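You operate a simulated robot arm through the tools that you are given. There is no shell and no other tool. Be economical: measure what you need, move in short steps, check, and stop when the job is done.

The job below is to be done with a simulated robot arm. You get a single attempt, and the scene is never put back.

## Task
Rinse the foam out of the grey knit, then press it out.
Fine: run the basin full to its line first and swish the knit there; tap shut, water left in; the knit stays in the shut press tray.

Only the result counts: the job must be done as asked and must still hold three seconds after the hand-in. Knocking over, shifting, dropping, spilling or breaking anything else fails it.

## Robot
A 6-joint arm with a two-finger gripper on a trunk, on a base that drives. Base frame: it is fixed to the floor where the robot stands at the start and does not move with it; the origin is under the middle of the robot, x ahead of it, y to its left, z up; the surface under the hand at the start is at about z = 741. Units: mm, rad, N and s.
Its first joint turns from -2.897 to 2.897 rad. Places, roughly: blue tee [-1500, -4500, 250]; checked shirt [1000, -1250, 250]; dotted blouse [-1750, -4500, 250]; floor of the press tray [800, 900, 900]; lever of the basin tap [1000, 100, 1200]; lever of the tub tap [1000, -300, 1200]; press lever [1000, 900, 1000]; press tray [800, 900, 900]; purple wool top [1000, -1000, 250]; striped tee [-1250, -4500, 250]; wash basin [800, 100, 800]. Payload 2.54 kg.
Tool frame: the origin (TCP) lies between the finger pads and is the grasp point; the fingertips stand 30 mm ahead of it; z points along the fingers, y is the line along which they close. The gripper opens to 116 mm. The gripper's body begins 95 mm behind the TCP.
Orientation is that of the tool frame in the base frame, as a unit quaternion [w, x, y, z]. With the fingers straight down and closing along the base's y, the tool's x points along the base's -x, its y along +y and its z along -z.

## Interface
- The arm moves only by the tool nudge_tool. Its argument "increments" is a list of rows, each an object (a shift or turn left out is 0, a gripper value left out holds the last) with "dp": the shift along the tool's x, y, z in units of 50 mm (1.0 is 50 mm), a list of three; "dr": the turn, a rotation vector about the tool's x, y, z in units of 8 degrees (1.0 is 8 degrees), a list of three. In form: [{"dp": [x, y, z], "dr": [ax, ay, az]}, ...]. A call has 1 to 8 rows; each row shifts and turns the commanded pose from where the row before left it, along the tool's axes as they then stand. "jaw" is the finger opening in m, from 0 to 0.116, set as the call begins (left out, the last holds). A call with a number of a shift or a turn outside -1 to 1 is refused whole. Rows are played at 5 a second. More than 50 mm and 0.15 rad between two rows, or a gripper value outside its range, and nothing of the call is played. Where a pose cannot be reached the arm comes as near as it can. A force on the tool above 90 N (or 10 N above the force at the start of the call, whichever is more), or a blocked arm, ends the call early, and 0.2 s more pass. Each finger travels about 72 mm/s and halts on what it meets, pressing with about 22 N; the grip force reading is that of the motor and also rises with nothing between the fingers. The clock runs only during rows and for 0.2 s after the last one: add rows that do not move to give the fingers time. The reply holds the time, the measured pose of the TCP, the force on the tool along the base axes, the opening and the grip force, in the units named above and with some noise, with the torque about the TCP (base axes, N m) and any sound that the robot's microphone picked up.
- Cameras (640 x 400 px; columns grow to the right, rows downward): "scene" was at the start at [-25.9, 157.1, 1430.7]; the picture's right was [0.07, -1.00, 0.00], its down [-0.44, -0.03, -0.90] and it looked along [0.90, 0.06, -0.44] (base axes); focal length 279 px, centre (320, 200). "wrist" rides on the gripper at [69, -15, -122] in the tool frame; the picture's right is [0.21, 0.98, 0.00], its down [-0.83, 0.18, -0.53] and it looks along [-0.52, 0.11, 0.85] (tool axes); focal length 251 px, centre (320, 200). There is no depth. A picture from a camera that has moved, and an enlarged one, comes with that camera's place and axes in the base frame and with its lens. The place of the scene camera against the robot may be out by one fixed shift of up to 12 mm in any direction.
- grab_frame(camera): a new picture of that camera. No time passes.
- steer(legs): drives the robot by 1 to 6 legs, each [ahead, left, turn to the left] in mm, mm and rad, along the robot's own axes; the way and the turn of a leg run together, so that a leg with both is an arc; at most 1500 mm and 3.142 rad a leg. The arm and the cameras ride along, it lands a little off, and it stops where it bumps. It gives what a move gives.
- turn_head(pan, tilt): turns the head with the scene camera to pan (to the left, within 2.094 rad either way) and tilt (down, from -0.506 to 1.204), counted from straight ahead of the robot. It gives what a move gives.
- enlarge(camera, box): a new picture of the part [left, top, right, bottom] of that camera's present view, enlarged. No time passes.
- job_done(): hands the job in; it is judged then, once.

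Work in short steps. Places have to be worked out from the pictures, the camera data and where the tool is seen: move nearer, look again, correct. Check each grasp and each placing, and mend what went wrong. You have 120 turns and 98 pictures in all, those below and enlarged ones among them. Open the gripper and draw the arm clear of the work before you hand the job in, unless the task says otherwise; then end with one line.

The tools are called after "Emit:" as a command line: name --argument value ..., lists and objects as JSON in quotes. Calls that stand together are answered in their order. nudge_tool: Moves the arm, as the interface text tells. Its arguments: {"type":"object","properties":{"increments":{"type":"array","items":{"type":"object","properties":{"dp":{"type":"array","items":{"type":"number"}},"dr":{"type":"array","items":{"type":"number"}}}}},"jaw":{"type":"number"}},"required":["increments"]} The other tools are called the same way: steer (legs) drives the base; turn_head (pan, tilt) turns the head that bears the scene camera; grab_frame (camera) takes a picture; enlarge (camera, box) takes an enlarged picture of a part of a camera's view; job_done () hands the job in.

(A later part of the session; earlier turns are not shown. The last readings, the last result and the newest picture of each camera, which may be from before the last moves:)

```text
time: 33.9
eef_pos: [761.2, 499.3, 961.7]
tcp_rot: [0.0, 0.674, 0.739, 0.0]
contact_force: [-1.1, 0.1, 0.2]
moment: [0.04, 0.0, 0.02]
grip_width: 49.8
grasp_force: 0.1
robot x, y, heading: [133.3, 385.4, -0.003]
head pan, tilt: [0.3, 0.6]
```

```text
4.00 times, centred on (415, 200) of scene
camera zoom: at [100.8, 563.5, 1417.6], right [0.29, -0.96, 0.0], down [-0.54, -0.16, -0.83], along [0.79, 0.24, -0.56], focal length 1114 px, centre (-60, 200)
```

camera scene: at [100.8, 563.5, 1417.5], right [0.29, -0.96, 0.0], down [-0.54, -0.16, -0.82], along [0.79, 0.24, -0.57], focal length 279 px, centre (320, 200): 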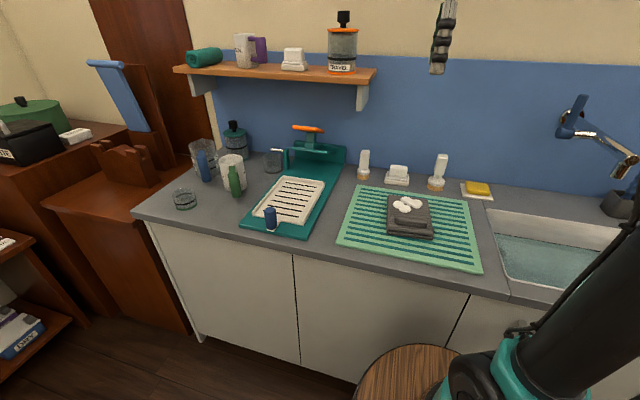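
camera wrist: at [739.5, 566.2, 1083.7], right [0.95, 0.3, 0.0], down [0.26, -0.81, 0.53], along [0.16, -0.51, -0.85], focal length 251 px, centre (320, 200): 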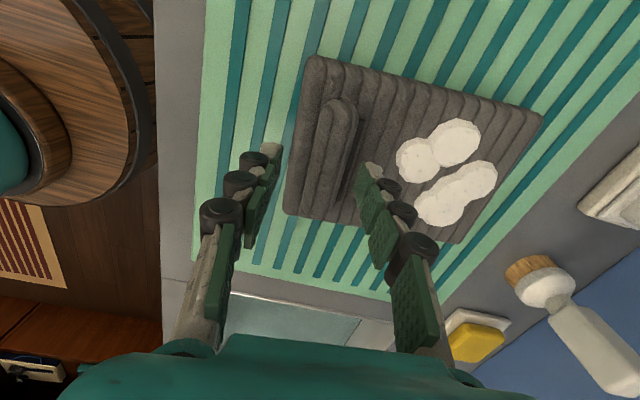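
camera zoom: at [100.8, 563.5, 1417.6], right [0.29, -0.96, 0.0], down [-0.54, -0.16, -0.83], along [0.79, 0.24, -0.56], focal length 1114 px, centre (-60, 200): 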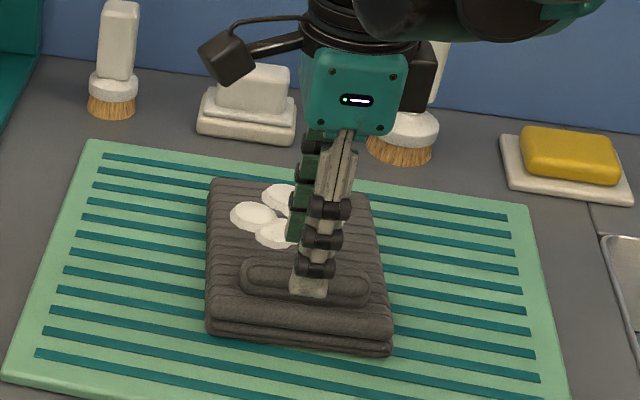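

The knit is thicker than thought; the fold is ≈(766,506). Lower with 50 mm opening to tips ≈897, then close.

Emit:
nudge_tool --increments '[{"dp": [0.14, 0.1, 0.35]}, {"dp": [0, 0, 0.35]}]'

Emit:
nudge_tool --increments '[{"dp": [0, 0, 0]}, {"dp": [0, 0, 0]}, {"dp": [0, 0, 0]}, {"dp": [0, 0, 0]}]' --jaw 0.0

Emit:
grab_frame --camera "wrist"

```text
time: 34.5
eef_pos: [765.1, 505.5, 928.0]
tcp_rot: [0.001, 0.674, 0.739, 0.001]
contact_force: [8.5, 1.1, 27.7]
moment: [0.08, -1.17, 0.0]
grip_width: 63.4
grasp_force: 9.1
robot x, y, heading: [132.6, 387.0, -0.008]
head pan, tilt: [0.3, 0.6]
```

```text
time: 35.5
eef_pos: [765.8, 505.9, 928.2]
tcp_rot: [0.001, 0.674, 0.739, 0.001]
contact_force: [6.0, 1.8, 51.7]
moment: [0.05, -0.68, 0.0]
grip_width: 57.0
grasp_force: 22.3
robot x, y, heading: [133.1, 385.8, -0.006]
head pan, tilt: [0.3, 0.6]
```

```text
55 pictures are left
camera wrist: at [742.7, 572.9, 1049.9], right [0.95, 0.3, 0.0], down [0.26, -0.81, 0.53], along [0.16, -0.51, -0.85], focal length 251 px, centre (320, 200)
```

wrist: 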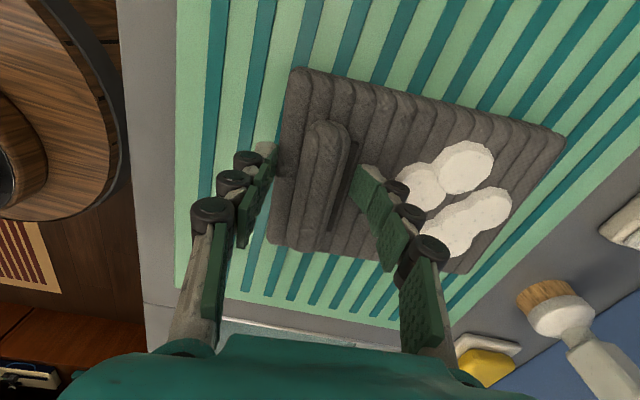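

Fingertips are pressing into the knit top (52 N). I raise 12 mm to relieve and then close again.

Emit:
nudge_tool --increments '[{"dp": [0, 0, -0.26]}, {"dp": [0, 0, 0]}, {"dp": [0, 0, 0]}, {"dp": [0, 0, 0]}]'

Emit:
grab_frame --camera "wrist"

```text
time: 36.5
eef_pos: [764.0, 505.7, 939.2]
tcp_rot: [-0.001, 0.674, 0.739, 0.001]
contact_force: [-0.4, -0.5, -1.0]
moment: [-0.01, -0.01, -0.01]
grip_width: 25.3
grasp_force: 21.9
robot x, y, heading: [132.6, 387.3, -0.008]
head pan, tilt: [0.3, 0.6]
```

```text
54 pictures are left
camera wrist: at [743.7, 573.0, 1061.9], right [0.95, 0.3, 0.0], down [0.26, -0.81, 0.53], along [0.16, -0.51, -0.85], focal length 251 px, centre (320, 200)
```

wrist: 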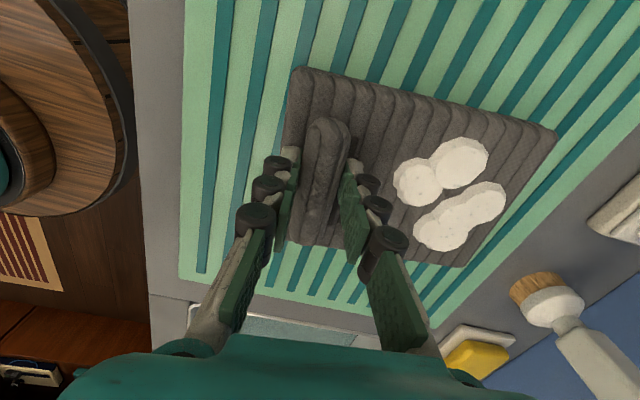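

The fold is gripped at 25 mm. Lift 60 mm and check.

Emit:
nudge_tool --increments '[{"dp": [0, 0, -0.3]}, {"dp": [0, 0, -0.3]}, {"dp": [0, 0, -0.3]}, {"dp": [0, 0, -0.3]}, {"dp": [0, 0, -0.6]}, {"dp": [0, 0, -0.6]}]'

Emit:
grab_frame --camera "scene"

Emit:
grab_frame --camera "wrist"

```text
time: 37.9
eef_pos: [765.6, 506.5, 1060.0]
tcp_rot: [-0.001, 0.673, 0.739, 0.001]
contact_force: [0.0, 0.3, -1.4]
moment: [-0.01, 0.04, 0.01]
grip_width: 25.4
grasp_force: 22.0
robot x, y, heading: [135.4, 388.7, -0.007]
head pan, tilt: [0.3, 0.6]
```

```text
53 pictures are left
camera scene: at [100.9, 563.5, 1417.6], right [0.29, -0.96, 0.0], down [-0.54, -0.16, -0.83], along [0.79, 0.24, -0.57], focal length 279 px, centre (320, 200)
```

scene: 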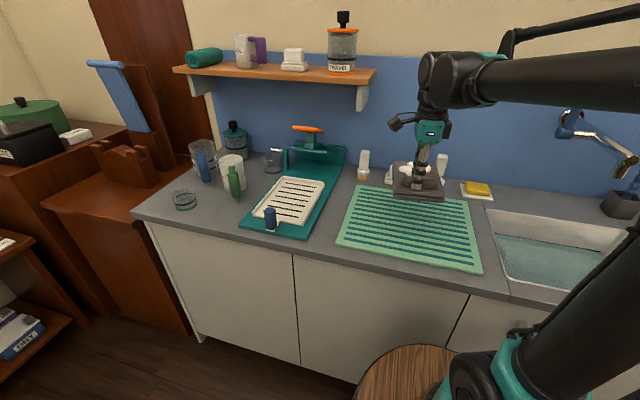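

```text
52 pictures are left
camera wrist: at [744.5, 572.7, 1181.9], right [0.95, 0.3, 0.0], down [0.26, -0.81, 0.53], along [0.16, -0.51, -0.85], focal length 251 px, centre (320, 200)
```

wrist: 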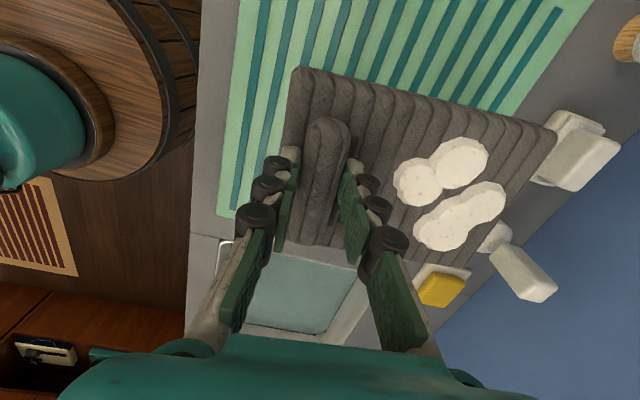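

The knit is held firmly (rigid, bottom ≈70 mm below TCP). I unyaw and carry it to the basin at about (750,140), under and clear of the spout.

Emit:
nudge_tool --increments '[{"dr": [0, 0, 0.75]}, {"dp": [-0.9, -0.06, 0]}, {"dp": [-0.9, -0.06, 0]}, {"dp": [-0.9, -0.06, 0]}, {"dp": [-0.9, -0.06, 0]}, {"dp": [-0.9, -0.06, 0]}, {"dp": [-0.9, 0, 0]}, {"dp": [-0.9, 0, 0]}]'

Emit:
turn_head --pan -0.5 --tilt 0.6

Emit:
grab_frame --camera "scene"

Emit:
grab_frame --camera "wrist"

```text
time: 39.7
eef_pos: [746.5, 191.2, 1059.2]
tcp_rot: [0.001, 0.711, 0.703, 0.0]
contact_force: [-0.5, 0.4, -1.0]
moment: [-0.02, 0.03, -0.02]
grip_width: 25.3
grasp_force: 21.6
robot x, y, heading: [129.8, 384.1, -0.005]
head pan, tilt: [0.3, 0.6]
```

```text
time: 40.8
eef_pos: [746.0, 190.8, 1059.2]
tcp_rot: [-0.001, 0.711, 0.703, -0.001]
contact_force: [-0.5, 0.2, -0.2]
moment: [0.05, 0.07, -0.02]
grip_width: 25.2
grasp_force: 22.4
robot x, y, heading: [134.2, 387.9, -0.007]
head pan, tilt: [-0.499, 0.6]
```

```text
51 pictures are left
camera scene: at [93.7, 495.1, 1417.6], right [-0.48, -0.88, 0.0], down [-0.49, 0.27, -0.83], along [0.72, -0.4, -0.56], focal length 279 px, centre (320, 200)
```

scene: 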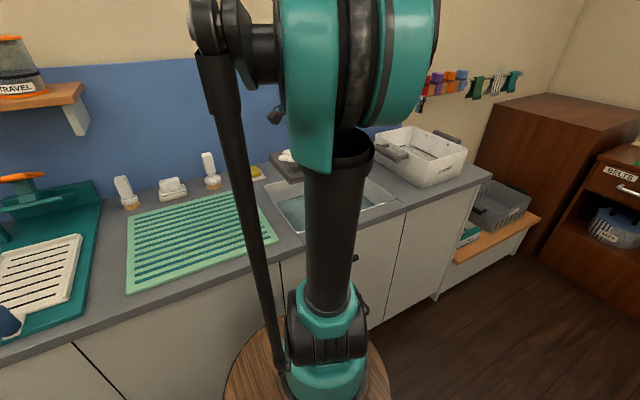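

```text
50 pictures are left
camera wrist: at [731.7, 260.6, 1181.7], right [0.98, 0.2, 0.0], down [0.17, -0.83, 0.53], along [0.11, -0.52, -0.85], focal length 251 px, centre (320, 200)
```

wrist: 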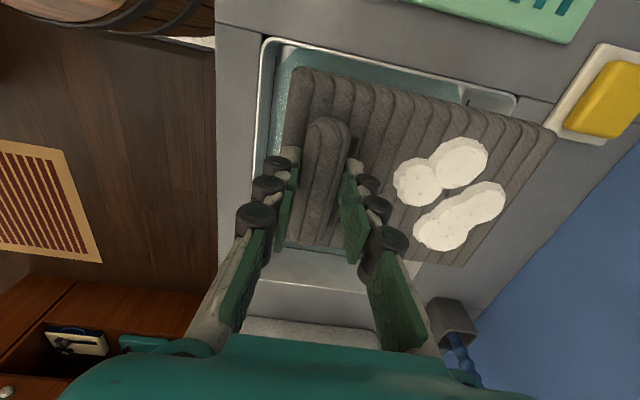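

Knit is over the basin. Shift to y≈140, then lower in steps toward the water.

Emit:
nudge_tool --increments '[{"dp": [-0.5, 0, 0.3]}, {"dp": [-0.5, 0, 0.7]}, {"dp": [0, 0, 0.8]}, {"dp": [0, 0, 0.8]}, {"dp": [0, 0, 0.6]}]'

Emit:
grab_frame --camera "wrist"

```text
time: 42.0
eef_pos: [746.1, 140.8, 897.5]
tcp_rot: [-0.001, 0.711, 0.703, 0.0]
contact_force: [0.4, -0.3, -0.9]
moment: [-0.04, 0.05, -0.06]
grip_width: 25.3
grasp_force: 22.1
robot x, y, heading: [132.1, 384.1, 0.001]
head pan, tilt: [-0.499, 0.6]
```

```text
49 pictures are left
camera wrist: at [730.8, 209.8, 1020.4], right [0.98, 0.2, 0.0], down [0.17, -0.83, 0.53], along [0.11, -0.52, -0.85], focal length 251 px, centre (320, 200)
```

wrist: 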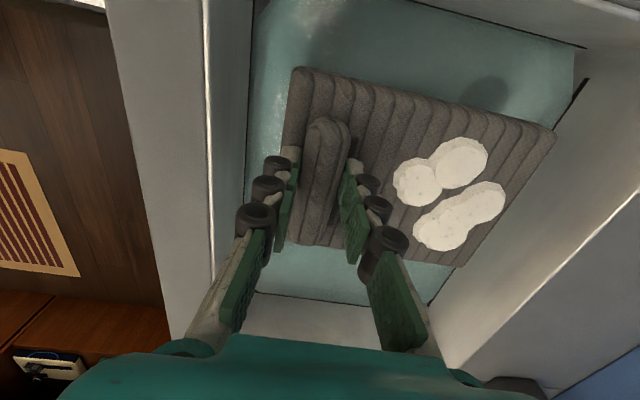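

Knit is well inside the basin walls. Lower 70 mm into the water.

Emit:
nudge_tool --increments '[{"dp": [0, 0.1, 0.4]}, {"dp": [0, 0.1, 0.4]}, {"dp": [0, 0, 0.3]}, {"dp": [0, 0, 0.3]}]'

Emit:
grab_frame --camera "wrist"

```text
time: 43.0
eef_pos: [755.0, 140.5, 828.8]
tcp_rot: [0.0, 0.712, 0.702, 0.001]
contact_force: [0.3, 1.2, -0.8]
moment: [0.02, 0.07, -0.02]
grip_width: 25.5
grasp_force: 21.9
robot x, y, heading: [137.1, 388.3, -0.004]
head pan, tilt: [-0.499, 0.6]
```

```text
48 pictures are left
camera wrist: at [741.4, 209.5, 951.2], right [0.98, 0.2, 0.0], down [0.17, -0.83, 0.53], along [0.11, -0.52, -0.85], focal length 251 px, centre (320, 200)
```

wrist: 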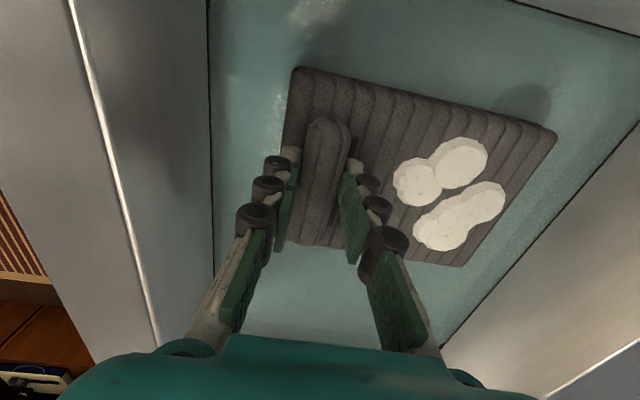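

The water lies at z≈765 and the floor ≈745, so I go ~10 mm lower and watch the force.

Emit:
nudge_tool --increments '[{"dp": [0, 0, 0.1]}, {"dp": [0, 0, 0.1]}]'

Emit:
grab_frame --camera "wrist"

```text
time: 43.6
eef_pos: [755.8, 140.9, 818.2]
tcp_rot: [0.0, 0.711, 0.703, 0.001]
contact_force: [0.0, 0.2, -1.8]
moment: [0.0, 0.09, -0.01]
grip_width: 25.0
grasp_force: 22.1
robot x, y, heading: [130.2, 386.9, -0.005]
head pan, tilt: [-0.499, 0.6]
```

```text
47 pictures are left
camera wrist: at [741.4, 209.7, 941.5], right [0.98, 0.2, 0.0], down [0.17, -0.83, 0.53], along [0.11, -0.52, -0.85], focal length 251 px, centre (320, 200)
```

wrist: 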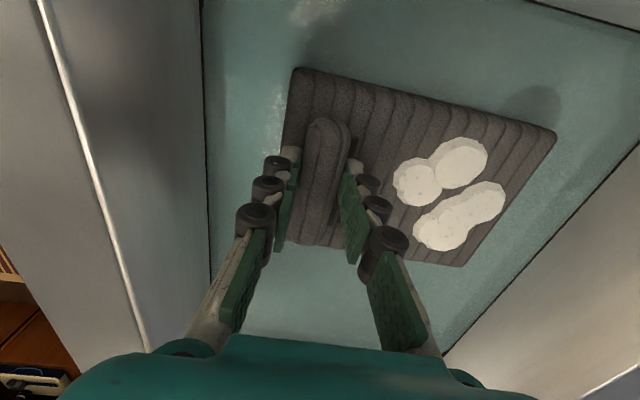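

No contact yet; continue down slowly.

Emit:
nudge_tool --increments '[{"dp": [0, 0, 0.12]}, {"dp": [0, 0, 0.12]}]'

Emit:
grab_frame --camera "wrist"

```text
time: 44.2
eef_pos: [756.8, 141.5, 807.2]
tcp_rot: [0.0, 0.711, 0.703, 0.0]
contact_force: [0.1, -0.5, -0.4]
moment: [0.04, 0.04, 0.0]
grip_width: 25.3
grasp_force: 22.1
robot x, y, heading: [130.7, 385.4, -0.005]
head pan, tilt: [-0.499, 0.6]
```

```text
46 pictures are left
camera wrist: at [742.1, 209.8, 929.4], right [0.98, 0.2, 0.0], down [0.17, -0.83, 0.53], along [0.11, -0.52, -0.85], focal length 251 px, centre (320, 200)
```

wrist: 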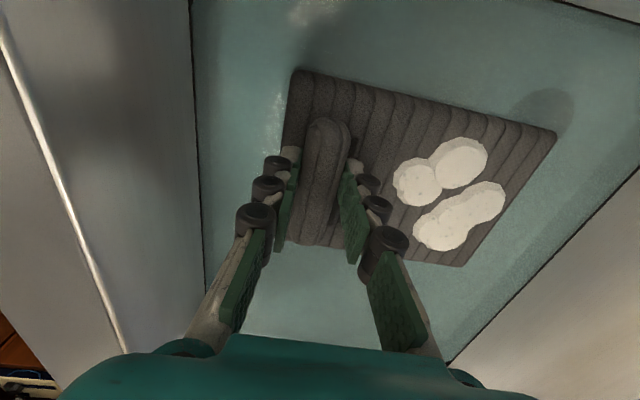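

Still free; two more small steps down.

Emit:
nudge_tool --increments '[{"dp": [0, 0, 0.12]}, {"dp": [0, 0, 0.12]}]'

Emit:
nudge_tool --increments '[{"dp": [0, 0, 0.1]}, {"dp": [0, 0, 0.1]}]'

Emit:
grab_frame --camera "wrist"

```text
time: 44.8
eef_pos: [756.2, 140.7, 800.5]
tcp_rot: [0.001, 0.712, 0.703, 0.0]
contact_force: [-7.9, 4.7, 61.0]
moment: [0.24, 0.32, 0.04]
grip_width: 25.6
grasp_force: 22.3
robot x, y, heading: [133.6, 385.8, -0.004]
head pan, tilt: [-0.499, 0.6]
stopped in row 2: the force on the tool passed its limit at 116 N (the readings are from after the stop); the commanded pose is now the measured one
```

```text
time: 45.1
eef_pos: [757.0, 141.7, 799.5]
tcp_rot: [0.001, 0.712, 0.703, 0.001]
contact_force: [-10.0, 4.6, 63.6]
moment: [0.29, 0.25, -0.04]
grip_width: 25.4
grasp_force: 22.3
robot x, y, heading: [132.8, 386.7, -0.007]
head pan, tilt: [-0.499, 0.6]
stopped in row 1: the force on the tool passed its limit at 110 N (the readings are from after the stop); the commanded pose is now the measured one
```

```text
45 pictures are left
camera wrist: at [741.7, 210.1, 922.2], right [0.98, 0.2, 0.0], down [0.17, -0.83, 0.53], along [0.11, -0.52, -0.85], focal length 251 px, centre (320, 200)
```

wrist: 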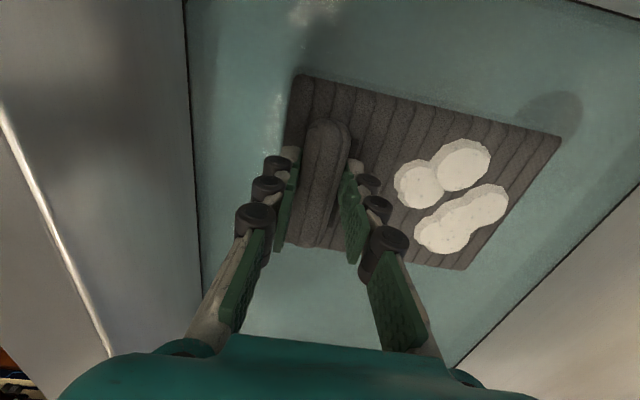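

Touched the basin floor at TCP z≈801. Raise 4 mm and swish back and forth.

Emit:
nudge_tool --increments '[{"dp": [0, 0, -0.1]}, {"dp": [0.6, 0, 0]}, {"dp": [-0.6, 0, 0]}, {"dp": [-0.6, 0, 0]}, {"dp": [0.6, 0, 0]}, {"dp": [0.6, 0, 0]}, {"dp": [-0.6, 0, 0]}]'

Emit:
grab_frame --camera "wrist"

```text
time: 46.7
eef_pos: [757.1, 139.8, 802.7]
tcp_rot: [0.0, 0.711, 0.703, 0.0]
contact_force: [-0.1, -0.1, -1.3]
moment: [-0.01, 0.05, 0.02]
grip_width: 25.4
grasp_force: 22.1
robot x, y, heading: [132.8, 385.2, -0.005]
head pan, tilt: [-0.499, 0.6]
```

```text
44 pictures are left
camera wrist: at [742.4, 209.5, 924.8], right [0.98, 0.2, 0.0], down [0.17, -0.83, 0.53], along [0.11, -0.52, -0.85], focal length 251 px, centre (320, 200)
```

wrist: 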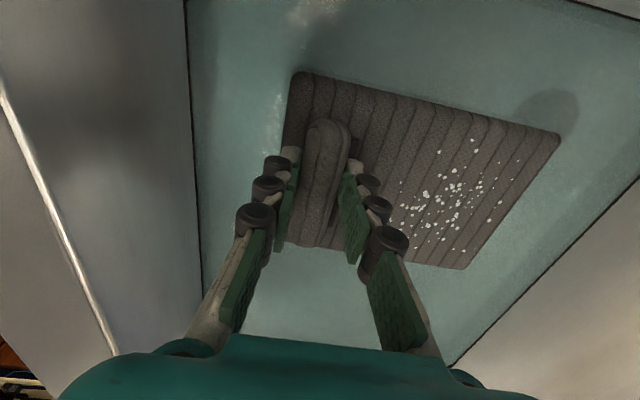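

Foam is nearly gone; more swishing needed.

Emit:
nudge_tool --increments '[{"dp": [0.6, 0, 0]}, {"dp": [-0.6, 0, 0]}, {"dp": [-0.6, 0, 0]}, {"dp": [0.6, 0, 0]}, {"dp": [0.6, 0, 0]}, {"dp": [-0.6, 0, 0]}, {"dp": [-0.6, 0, 0]}, {"dp": [0.6, 0, 0]}]'

Emit:
nudge_tool --increments '[{"dp": [0.6, 0, 0]}, {"dp": [-0.6, 0, 0]}, {"dp": [-0.6, 0, 0]}, {"dp": [0.6, 0, 0]}, {"dp": [0.6, 0, 0]}, {"dp": [-0.6, 0, 0]}, {"dp": [-0.6, 0, 0]}, {"dp": [0.6, 0, 0]}]'

Emit:
enlarge --camera "wrist" --box '[260, 40, 600, 290]'

```text
time: 48.5
eef_pos: [758.0, 138.6, 802.1]
tcp_rot: [0.0, 0.712, 0.702, 0.0]
contact_force: [0.4, 0.5, -1.0]
moment: [0.04, 0.03, 0.01]
grip_width: 25.4
grasp_force: 22.4
robot x, y, heading: [131.7, 384.9, -0.005]
head pan, tilt: [-0.499, 0.6]
```

```text
time: 50.3
eef_pos: [759.0, 139.8, 804.0]
tcp_rot: [0.001, 0.712, 0.702, 0.0]
contact_force: [-0.8, -0.6, -1.3]
moment: [0.03, 0.05, -0.02]
grip_width: 25.2
grasp_force: 22.5
robot x, y, heading: [136.2, 383.9, -0.011]
head pan, tilt: [-0.499, 0.6]
```

```text
1.60 times, centred on (430, 165) of wrist
camera zoom: at [743.5, 208.6, 925.9], right [0.98, 0.2, 0.0], down [0.17, -0.83, 0.53], along [0.11, -0.52, -0.85], focal length 402 px, centre (144, 256)
```

zoom: 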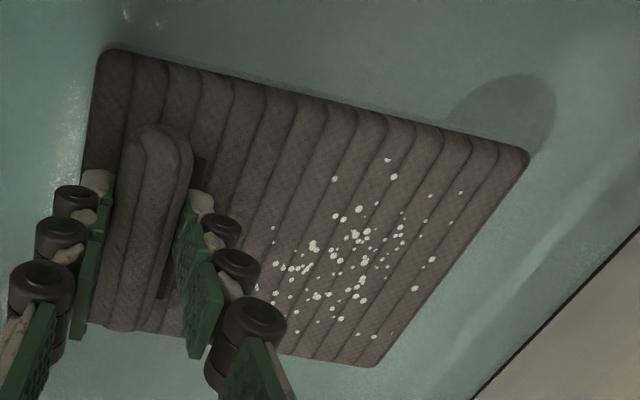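

Specks remain. Continue with longer strokes, shifting toward −y and adding x motion.

Emit:
nudge_tool --increments '[{"dp": [-0.95, 0, 0]}, {"dp": [0.95, 0, 0]}, {"dp": [-0.95, 0, 0]}, {"dp": [0.95, 0, 0]}, {"dp": [-0.95, 0, 0]}, {"dp": [0.95, 0, 0]}, {"dp": [-0.95, 0, 0]}, {"dp": [0.95, 0, 0]}]'

Emit:
nudge_tool --increments '[{"dp": [-0.6, 0.5, 0]}, {"dp": [0.6, -0.5, 0]}, {"dp": [-0.6, 0.5, 0]}, {"dp": [0.6, -0.5, 0]}, {"dp": [-0.6, 0.5, 0]}, {"dp": [0.6, -0.5, 0]}, {"dp": [-0.6, 0.5, 0]}, {"dp": [0.6, -0.5, 0]}]'

Emit:
enlarge --camera "wrist" --box '[260, 40, 600, 290]'

```text
time: 52.1
eef_pos: [757.1, 139.8, 802.0]
tcp_rot: [-0.001, 0.712, 0.702, 0.0]
contact_force: [0.1, -0.6, -1.1]
moment: [0.01, 0.05, 0.08]
grip_width: 25.0
grasp_force: 22.1
robot x, y, heading: [132.3, 388.5, -0.005]
head pan, tilt: [-0.499, 0.6]
```

```text
time: 53.9
eef_pos: [758.1, 140.3, 802.4]
tcp_rot: [0.0, 0.711, 0.703, -0.001]
contact_force: [-1.0, 0.3, -1.8]
moment: [0.02, 0.05, 0.03]
grip_width: 25.3
grasp_force: 22.7
robot x, y, heading: [135.3, 388.5, -0.004]
head pan, tilt: [-0.499, 0.6]
```

```text
1.60 times, centred on (430, 165) of wrist
camera zoom: at [743.1, 209.7, 925.3], right [0.98, 0.2, 0.0], down [0.17, -0.83, 0.53], along [0.11, -0.52, -0.85], focal length 402 px, centre (144, 256)
```

zoom: 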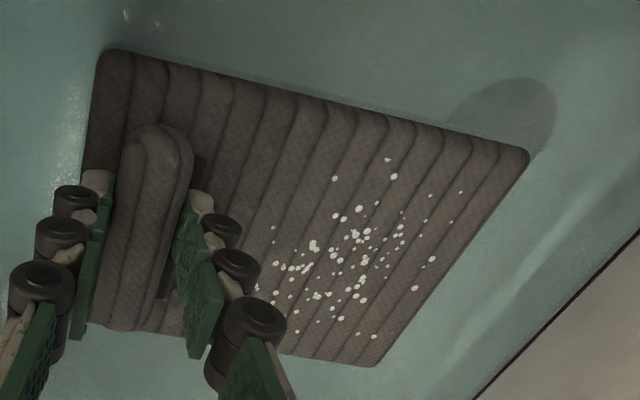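

The specks did not change at all. I try lifting it just out of the water and dunking again with a swish.

Emit:
nudge_tool --increments '[{"dp": [0, 0, -0.9]}, {"dp": [0, 0, -0.9]}, {"dp": [0, 0, 0]}, {"dp": [0, 0, 0.9]}, {"dp": [0, 0, 0.9]}, {"dp": [-0.8, 0, 0]}, {"dp": [-0.4, 0, 0]}, {"dp": [0.8, 0, 0]}]'

Emit:
nudge_tool --increments '[{"dp": [-0.8, 0, 0]}, {"dp": [0, 0, -0.9]}, {"dp": [0, 0, 0.9]}, {"dp": [0.8, 0, 0]}, {"dp": [0.4, 0, 0]}, {"dp": [0, 0.5, 0]}, {"dp": [0, -0.5, 0]}]'

Emit:
enlarge --camera "wrist" --box '[260, 40, 600, 290]'

```text
time: 55.7
eef_pos: [757.1, 117.7, 802.1]
tcp_rot: [0.001, 0.711, 0.703, 0.0]
contact_force: [-0.5, -1.1, -1.2]
moment: [0.03, 0.08, 0.0]
grip_width: 25.4
grasp_force: 21.7
robot x, y, heading: [132.7, 385.9, -0.009]
head pan, tilt: [-0.499, 0.6]
```

```text
time: 57.3
eef_pos: [758.0, 139.5, 802.5]
tcp_rot: [-0.001, 0.712, 0.703, 0.0]
contact_force: [0.1, 0.2, -1.4]
moment: [0.0, 0.07, 0.01]
grip_width: 25.0
grasp_force: 22.0
robot x, y, heading: [132.9, 384.0, -0.01]
head pan, tilt: [-0.499, 0.6]
```

```text
1.60 times, centred on (430, 165) of wrist
camera zoom: at [743.6, 209.2, 924.5], right [0.98, 0.2, 0.0], down [0.17, -0.83, 0.53], along [0.11, -0.52, -0.85], focal length 402 px, centre (144, 256)
```

zoom: 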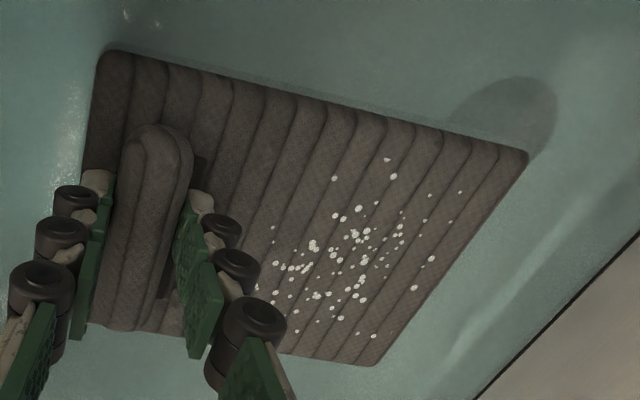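

No change still. I check the water level against the line closely from the wrist camera, and how wet the knit's top is.

Emit:
enlarge --camera "wrist" --box '[480, 160, 640, 360]'

Emit:
enlarge --camera "wrist" --box '[380, 120, 540, 260]'

```text
2.00 times, centred on (560, 260) of wrist
camera zoom: at [743.6, 209.2, 924.5], right [0.98, 0.2, 0.0], down [0.17, -0.83, 0.53], along [0.11, -0.52, -0.85], focal length 503 px, centre (-160, 80)
```

zoom: 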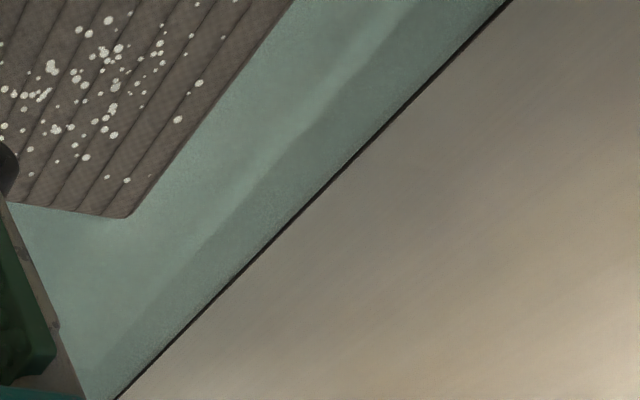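

```text
2.86 times, centred on (460, 190) of wrist
camera zoom: at [743.6, 209.2, 924.5], right [0.98, 0.2, 0.0], down [0.17, -0.83, 0.53], along [0.11, -0.52, -0.85], focal length 718 px, centre (-80, 229)
```

zoom: 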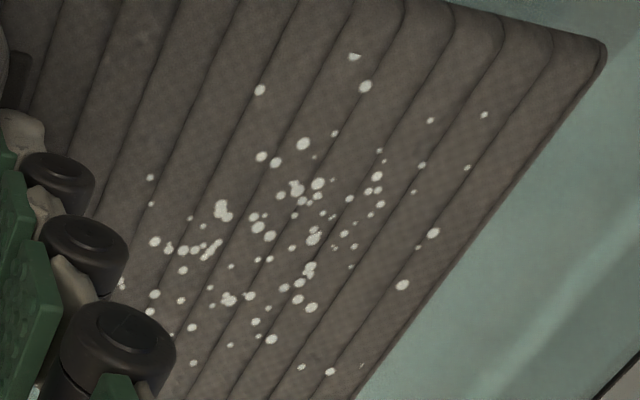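

The water is exactly at the line and the specks no longer change, so pressing should follow; I'll check afterwards. Lift straight up and let it drip over the basin.

Emit:
nudge_tool --increments '[{"dp": [0, -0.2, -0.7]}, {"dp": [0, 0, -0.9]}, {"dp": [0, 0, -0.9]}, {"dp": [0, 0, -0.9]}, {"dp": [0, 0, -0.9]}, {"dp": [0, 0, -0.9]}, {"dp": [0, 0, 0]}, {"dp": [0, 0, 0]}]'

Emit:
nudge_tool --increments '[{"dp": [0, 0, 0]}, {"dp": [0, 0, 0]}, {"dp": [0, 0, 0]}, {"dp": [0, 0, 0]}, {"dp": [0, 0, 0]}, {"dp": [0, 0, 0]}, {"dp": [0, 0, 0]}, {"dp": [0, 0, 0]}]'

Emit:
grab_frame --camera "wrist"

```text
time: 59.1
eef_pos: [747.6, 139.3, 1064.4]
tcp_rot: [-0.001, 0.711, 0.703, 0.001]
contact_force: [-0.3, 0.4, -1.2]
moment: [0.02, 0.07, -0.01]
grip_width: 25.5
grasp_force: 22.4
robot x, y, heading: [132.3, 385.9, -0.006]
head pan, tilt: [-0.499, 0.6]
```

```text
time: 60.9
eef_pos: [747.3, 140.4, 1064.0]
tcp_rot: [0.001, 0.711, 0.703, 0.0]
contact_force: [-0.6, -0.5, -0.9]
moment: [-0.04, 0.04, 0.04]
grip_width: 25.1
grasp_force: 22.2
robot x, y, heading: [134.8, 388.2, -0.006]
head pan, tilt: [-0.499, 0.6]
```

```text
38 pictures are left
camera wrist: at [733.2, 209.3, 1185.9], right [0.98, 0.2, 0.0], down [0.17, -0.83, 0.53], along [0.11, -0.52, -0.85], focal length 251 px, centre (320, 200)
```

wrist: 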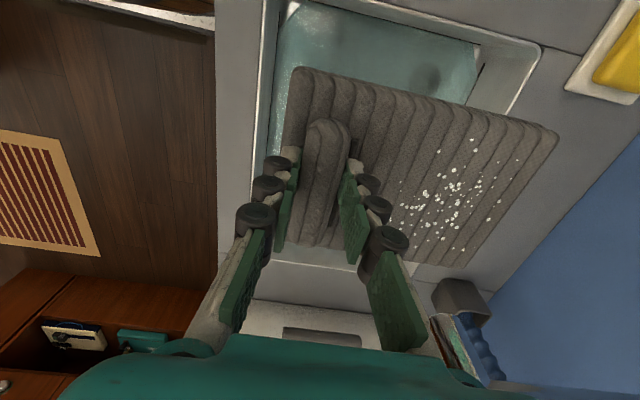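

Carry the knit to the press tray, centred at ≈(802,867) → TCP (744,874).

Emit:
nudge_tool --increments '[{"dp": [0.98, 0, 0]}, {"dp": [0.98, 0, 0]}, {"dp": [0.98, 0, 0]}, {"dp": [0.98, 0, 0]}, {"dp": [0.98, 0, 0]}, {"dp": [0.98, 0, 0]}, {"dp": [0.98, 0, 0]}, {"dp": [0.98, 0, 0]}]'

Emit:
nudge_tool --increments '[{"dp": [0.98, 0, 0]}, {"dp": [0.98, 0, 0]}, {"dp": [0.98, 0, 0]}, {"dp": [0.98, 0, 0]}, {"dp": [0.98, 0, 0]}, {"dp": [0.98, -0.1, 0]}, {"dp": [0.98, -0.1, 0]}]'

Emit:
turn_head --pan 0.5 --tilt 0.6

Emit:
grab_frame --camera "scene"

Emit:
grab_frame --camera "wrist"

```text
time: 62.7
eef_pos: [752.7, 533.3, 1062.6]
tcp_rot: [0.0, 0.712, 0.702, 0.0]
contact_force: [-0.8, -1.5, -0.2]
moment: [0.03, 0.06, 0.02]
grip_width: 25.3
grasp_force: 21.8
robot x, y, heading: [132.9, 384.6, -0.001]
head pan, tilt: [-0.499, 0.6]
```

```text
time: 64.3
eef_pos: [748.2, 876.0, 1062.5]
tcp_rot: [0.0, 0.712, 0.702, 0.0]
contact_force: [0.0, -1.3, -1.9]
moment: [0.09, 0.06, -0.04]
grip_width: 25.4
grasp_force: 22.5
robot x, y, heading: [132.0, 385.3, -0.001]
head pan, tilt: [-0.499, 0.6]
```

```text
time: 65.6
eef_pos: [748.4, 874.9, 1062.0]
tcp_rot: [0.0, 0.711, 0.703, 0.0]
contact_force: [-0.5, 0.3, -1.6]
moment: [0.01, 0.05, 0.0]
grip_width: 25.5
grasp_force: 21.6
robot x, y, heading: [131.7, 387.6, -0.009]
head pan, tilt: [0.499, 0.6]
```

```text
37 pictures are left
camera scene: at [94.1, 579.8, 1417.6], right [0.47, -0.88, 0.0], down [-0.5, -0.27, -0.83], along [0.73, 0.39, -0.57], focal length 279 px, centre (320, 200)
```

scene: 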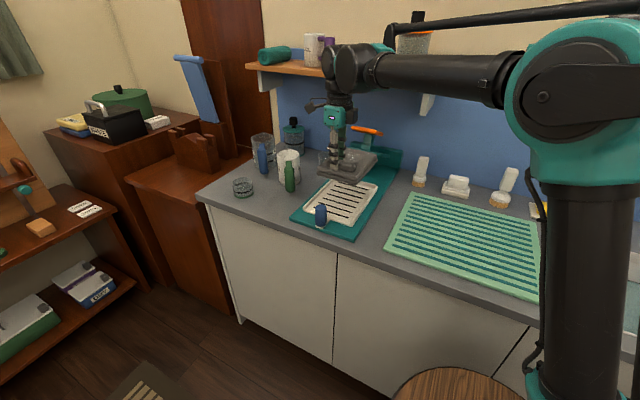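

```text
36 pictures are left
camera wrist: at [733.2, 944.9, 1185.1], right [0.98, 0.2, 0.0], down [0.17, -0.83, 0.53], along [0.11, -0.52, -0.85], focal length 251 px, centre (320, 200)
```

wrist: 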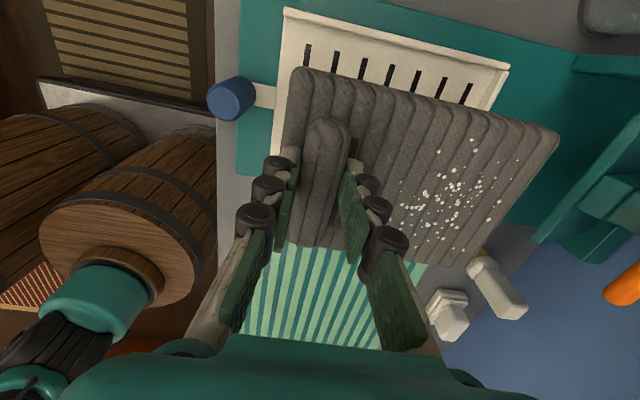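

Wrist view puts the tray centre nearer (809,879). Shift +10 mm in y, lower to z≈1000 and recheck.

Emit:
nudge_tool --increments '[{"dp": [0.2, 0.06, 0.4]}, {"dp": [0, 0, 0.8]}]'

Emit:
grab_frame --camera "wrist"

Emit:
enlarge --camera "scene" --box '[280, 80, 420, 240]'

```text
time: 66.2
eef_pos: [749.7, 884.9, 1002.8]
tcp_rot: [0.0, 0.711, 0.703, 0.0]
contact_force: [-0.5, -0.4, -1.3]
moment: [0.05, 0.01, 0.02]
grip_width: 25.2
grasp_force: 21.9
robot x, y, heading: [133.7, 388.3, -0.002]
head pan, tilt: [0.499, 0.6]
```

```text
35 pictures are left
camera wrist: at [735.5, 954.6, 1125.1], right [0.98, 0.2, 0.0], down [0.17, -0.83, 0.53], along [0.11, -0.52, -0.85], focal length 251 px, centre (320, 200)
```

wrist: 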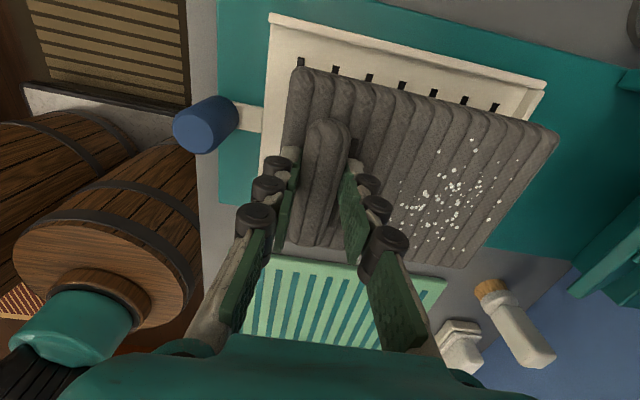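

```text
2.50 times, centred on (350, 160) of scene
camera zoom: at [94.0, 579.8, 1417.6], right [0.47, -0.88, 0.0], down [-0.5, -0.27, -0.83], along [0.73, 0.39, -0.56], focal length 696 px, centre (245, 300)
```

zoom: 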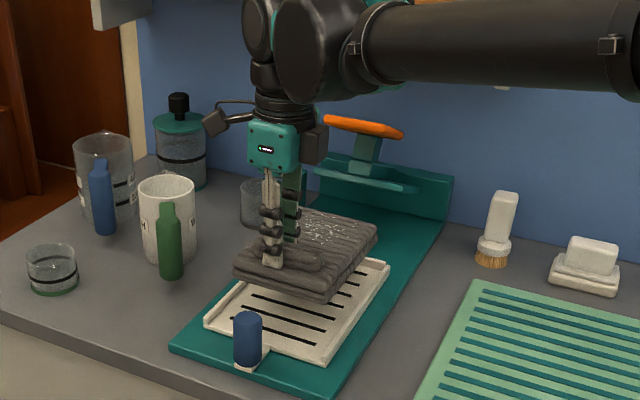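

Alignment is good (knit mid ≈(808,879)). Shift +3 mm y and lower gently to the tray floor.

Emit:
nudge_tool --increments '[{"dp": [0.08, -0.04, 0.15]}, {"dp": [0, 0, 0.15]}, {"dp": [0, 0, 0.12]}]'

Emit:
nudge_tool --increments '[{"dp": [0, 0, 0.1]}, {"dp": [0, 0, 0.1]}]'

Emit:
enlarge --camera "scene" --box '[300, 130, 400, 240]'

```text
time: 67.0
eef_pos: [747.2, 889.2, 982.1]
tcp_rot: [0.0, 0.711, 0.703, 0.001]
contact_force: [0.5, -0.5, -1.5]
moment: [0.04, 0.08, -0.01]
grip_width: 25.4
grasp_force: 22.4
robot x, y, heading: [133.3, 386.4, -0.004]
head pan, tilt: [0.499, 0.6]
```

```text
time: 67.6
eef_pos: [748.2, 889.0, 971.8]
tcp_rot: [0.0, 0.712, 0.703, 0.0]
contact_force: [-0.1, 0.7, -0.9]
moment: [0.04, 0.05, 0.01]
grip_width: 25.3
grasp_force: 21.8
robot x, y, heading: [130.0, 386.1, -0.007]
head pan, tilt: [0.499, 0.6]
```

```text
3.64 times, centred on (350, 185) of scene
camera zoom: at [94.0, 579.8, 1417.6], right [0.47, -0.88, 0.0], down [-0.5, -0.27, -0.83], along [0.73, 0.39, -0.57], focal length 1013 px, centre (211, 254)
```

zoom: 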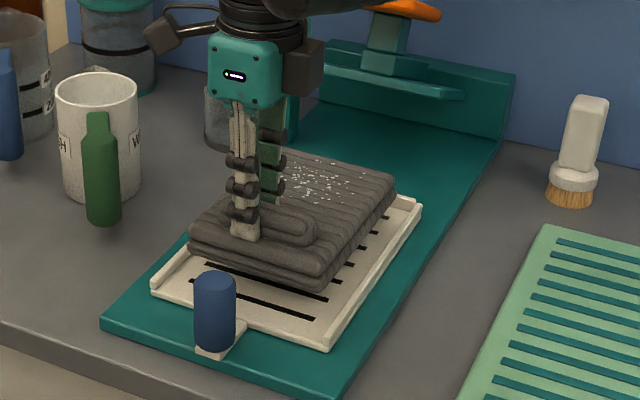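

Still hovering; continue lowering in small steps.

Emit:
nudge_tool --increments '[{"dp": [-0.06, 0, 0.1]}, {"dp": [0, 0, 0.1]}]'

Emit:
nudge_tool --increments '[{"dp": [0, 0, 0.08]}]'

Emit:
nudge_tool --increments '[{"dp": [0, 0, 0.08]}]'

Emit:
grab_frame --camera "wrist"

```text
time: 68.2
eef_pos: [747.3, 885.5, 960.8]
tcp_rot: [0.0, 0.712, 0.702, 0.0]
contact_force: [0.0, -0.3, -1.6]
moment: [-0.01, 0.07, -0.01]
grip_width: 25.1
grasp_force: 21.7
robot x, y, heading: [131.6, 383.4, -0.005]
head pan, tilt: [0.499, 0.6]
```

```text
time: 68.6
eef_pos: [747.8, 886.3, 957.6]
tcp_rot: [0.0, 0.711, 0.703, 0.001]
contact_force: [-0.5, 0.1, -1.0]
moment: [0.0, 0.08, 0.01]
grip_width: 25.1
grasp_force: 22.0
robot x, y, heading: [133.2, 385.4, -0.003]
head pan, tilt: [0.499, 0.6]
```

```text
time: 69.0
eef_pos: [747.9, 886.4, 954.7]
tcp_rot: [0.0, 0.712, 0.702, 0.0]
contact_force: [-0.2, 0.1, -0.7]
moment: [0.01, 0.11, 0.01]
grip_width: 25.4
grasp_force: 21.6
robot x, y, heading: [132.5, 387.8, -0.006]
head pan, tilt: [0.499, 0.6]
```

```text
32 pictures are left
camera wrist: at [733.7, 955.5, 1076.3], right [0.98, 0.2, 0.0], down [0.17, -0.83, 0.53], along [0.11, -0.52, -0.85], focal length 251 px, centre (320, 200)
```

wrist: 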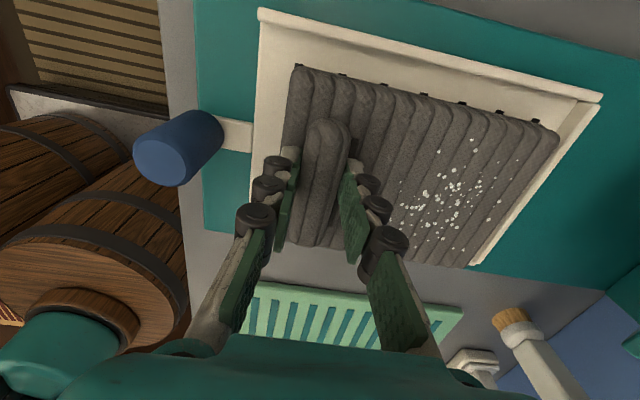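

The knit's right edge is close to the right wall; shift +7 mm in y and continue lowering.

Emit:
nudge_tool --increments '[{"dp": [0.15, 0, 0]}, {"dp": [0, 0, 0.1]}]'

Emit:
nudge_tool --increments '[{"dp": [0, 0, 0.08]}]'

Emit:
grab_frame --camera "wrist"

```text
time: 69.6
eef_pos: [749.1, 895.0, 948.7]
tcp_rot: [0.0, 0.712, 0.702, -0.001]
contact_force: [0.1, 0.5, -0.9]
moment: [0.0, 0.03, 0.02]
grip_width: 25.2
grasp_force: 22.0
robot x, y, heading: [137.9, 387.1, -0.005]
head pan, tilt: [0.499, 0.6]
```

```text
time: 70.0
eef_pos: [748.1, 894.0, 944.9]
tcp_rot: [0.0, 0.711, 0.703, 0.0]
contact_force: [0.1, -0.5, -0.3]
moment: [-0.04, -0.03, 0.0]
grip_width: 25.3
grasp_force: 21.7
robot x, y, heading: [131.4, 388.9, -0.006]
head pan, tilt: [0.499, 0.6]
```

```text
31 pictures are left
camera wrist: at [734.1, 963.6, 1067.1], right [0.98, 0.2, 0.0], down [0.17, -0.83, 0.53], along [0.11, -0.52, -0.85], focal length 251 px, centre (320, 200)
```

wrist: 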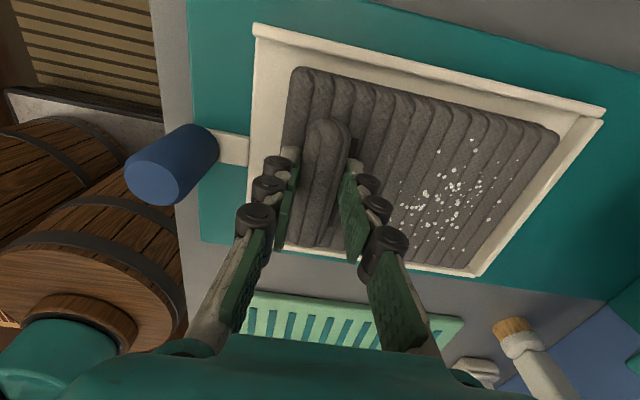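

The knit now sits within the tray walls. Lower until contact, then release.

Emit:
nudge_tool --increments '[{"dp": [0, 0, 0.06]}]'

Emit:
nudge_tool --increments '[{"dp": [0, 0, 0.06]}]'

```text
time: 70.4
eef_pos: [749.1, 894.4, 943.2]
tcp_rot: [0.0, 0.712, 0.702, 0.001]
contact_force: [3.0, 5.3, 33.4]
moment: [0.03, -0.06, 0.05]
grip_width: 25.4
grasp_force: 22.2
robot x, y, heading: [132.8, 385.1, -0.007]
head pan, tilt: [0.499, 0.6]
```

```text
time: 70.9
eef_pos: [750.5, 893.6, 942.7]
tcp_rot: [0.001, 0.712, 0.702, 0.001]
contact_force: [2.1, -2.8, 35.5]
moment: [-0.16, 0.1, 0.17]
grip_width: 25.3
grasp_force: 22.3
robot x, y, heading: [132.3, 385.4, -0.004]
head pan, tilt: [0.499, 0.6]
stopped in row 1: the force on the tool passed its limit at 94 N (the readings are from after the stop); the commanded pose is now the measured one
```

Contact at z≈943. Release and lift.

Emit:
nudge_tool --increments '[{"dp": [0, 0, -0.04]}, {"dp": [0, 0, 0]}, {"dp": [0, 0, 0]}, {"dp": [0, 0, -0.8]}, {"dp": [0, 0, -0.8]}, {"dp": [0, 0, -0.8]}]' --jaw 0.06

Emit:
grab_frame --camera "wrist"

Emit:
enlarge --camera "scene" --box '[280, 100, 420, 240]'

```text
time: 72.3
eef_pos: [750.1, 894.7, 1061.7]
tcp_rot: [0.0, 0.711, 0.703, 0.002]
contact_force: [0.7, -0.4, -0.3]
moment: [0.0, 0.03, 0.01]
grip_width: 60.0
grasp_force: 0.1
robot x, y, heading: [132.2, 385.0, -0.006]
head pan, tilt: [0.499, 0.6]
```

```text
30 pictures are left
camera wrist: at [734.8, 963.3, 1184.8], right [0.98, 0.2, 0.0], down [0.17, -0.83, 0.53], along [0.11, -0.52, -0.85], focal length 251 px, centre (320, 200)
```

wrist: 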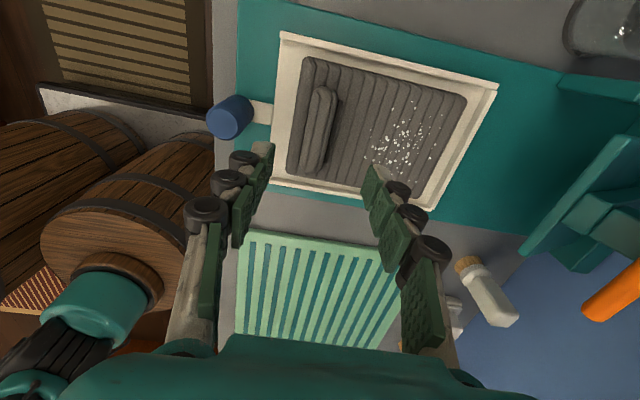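

```text
2.86 times, centred on (350, 170) of scene
camera zoom: at [94.2, 580.0, 1417.6], right [0.47, -0.88, 0.0], down [-0.5, -0.27, -0.82], along [0.73, 0.39, -0.57], focal length 796 px, centre (234, 286)
```

zoom: 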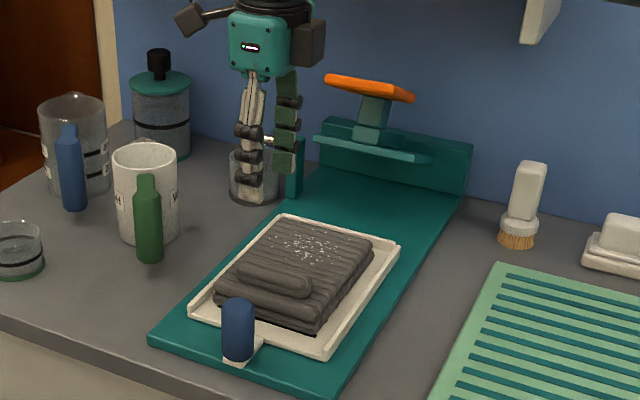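

Knit lies flat in the tray. Knob is at ≈(667,890), top z≈945. I close the fingers and come down in front of the knob.

Emit:
nudge_tool --increments '[{"dp": [-0.02, -0.9, 0]}, {"dp": [-0.02, -0.9, 0]}, {"dp": [-0.02, -0.8, 0]}, {"dp": [0, 0, 0.8]}, {"dp": [0, 0, 0.8]}, {"dp": [0, 0, 0.7]}]' --jaw 0.0

Emit:
grab_frame --camera "wrist"

Emit:
enlarge --camera "scene" --box '[280, 100, 420, 240]'

```text
time: 73.7
eef_pos: [619.5, 893.5, 946.8]
tcp_rot: [0.0, 0.711, 0.703, 0.001]
contact_force: [0.2, 0.5, -0.5]
moment: [0.03, -0.02, 0.0]
grip_width: 0.0
grasp_force: 21.9
robot x, y, heading: [135.1, 387.3, -0.006]
head pan, tilt: [0.499, 0.6]
```

```text
28 pictures are left
camera wrist: at [604.7, 962.4, 1070.2], right [0.98, 0.2, 0.0], down [0.17, -0.83, 0.53], along [0.11, -0.52, -0.85], focal length 251 px, centre (320, 200)
```

wrist: 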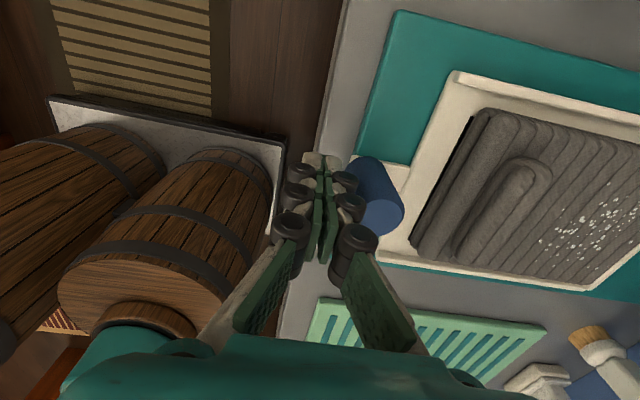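

```text
2.86 times, centred on (350, 170) of scene
camera zoom: at [94.0, 579.8, 1417.6], right [0.47, -0.88, 0.0], down [-0.5, -0.27, -0.83], along [0.73, 0.39, -0.56], focal length 796 px, centre (234, 286)
```

zoom: 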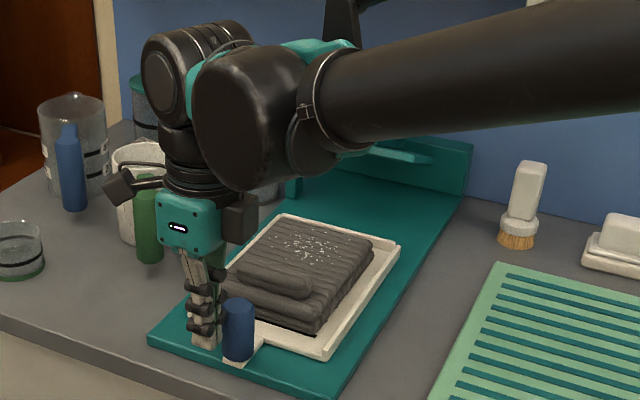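

Fingers stand just in front of the knob. Shift −8 mm in y and push +x.

Emit:
nudge_tool --increments '[{"dp": [-0.16, 0, 0.1]}, {"dp": [0, 0.3, 0]}, {"dp": [0, 0.3, 0]}, {"dp": [0, 0.3, 0]}, {"dp": [0, 0.3, 0]}, {"dp": [0, 0.3, 0]}]'

Emit:
enlarge --camera "scene" --box '[280, 80, 440, 240]'

```text
time: 75.1
eef_pos: [694.8, 883.9, 944.0]
tcp_rot: [0.0, 0.711, 0.703, 0.001]
contact_force: [0.3, -0.3, -1.2]
moment: [0.01, -0.03, 0.0]
grip_width: 0.1
grasp_force: 22.1
robot x, y, heading: [136.0, 386.2, -0.007]
head pan, tilt: [0.499, 0.6]
```

```text
2.50 times, centred on (360, 160) of scene
camera zoom: at [94.0, 579.9, 1417.6], right [0.47, -0.88, 0.0], down [-0.5, -0.27, -0.83], along [0.73, 0.39, -0.56], focal length 696 px, centre (220, 300)
```

zoom: 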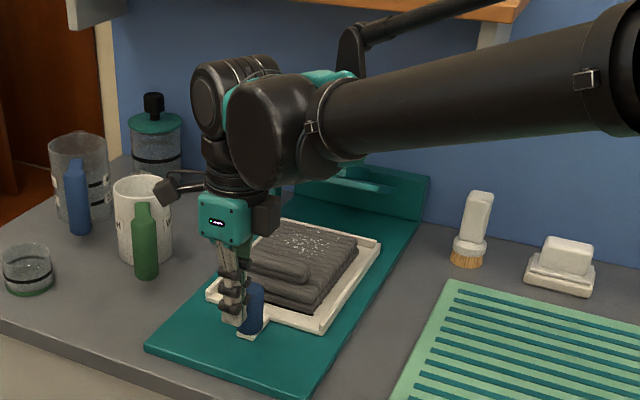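

Tray slides. Continue pushing.

Emit:
nudge_tool --increments '[{"dp": [0, 0.4, 0]}, {"dp": [0, 0.4, 0]}, {"dp": [0, 0.4, 0]}, {"dp": [0, 0.4, 0]}]'

Emit:
enlarge --camera "scene" --box '[280, 60, 440, 240]'

```text
time: 76.1
eef_pos: [775.0, 883.4, 943.3]
tcp_rot: [0.0, 0.712, 0.703, 0.002]
contact_force: [-0.6, 0.3, 0.0]
moment: [-0.04, -0.01, -0.04]
grip_width: 0.0
grasp_force: 22.1
robot x, y, heading: [132.9, 385.0, -0.007]
head pan, tilt: [0.499, 0.6]
```

```text
2.22 times, centred on (360, 150) of scene
camera zoom: at [94.0, 579.9, 1417.6], right [0.47, -0.88, 0.0], down [-0.5, -0.27, -0.83], along [0.73, 0.39, -0.56], focal length 619 px, centre (231, 311)
```

zoom: 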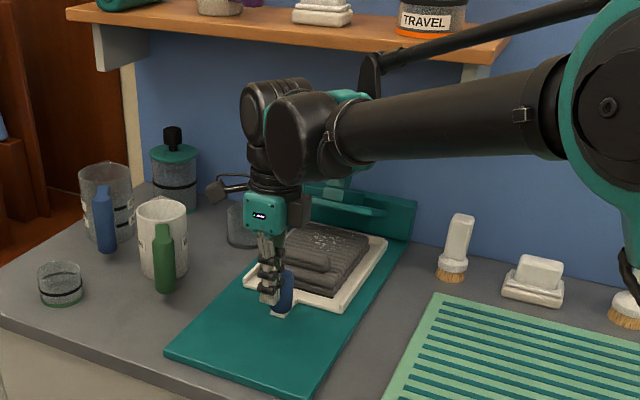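

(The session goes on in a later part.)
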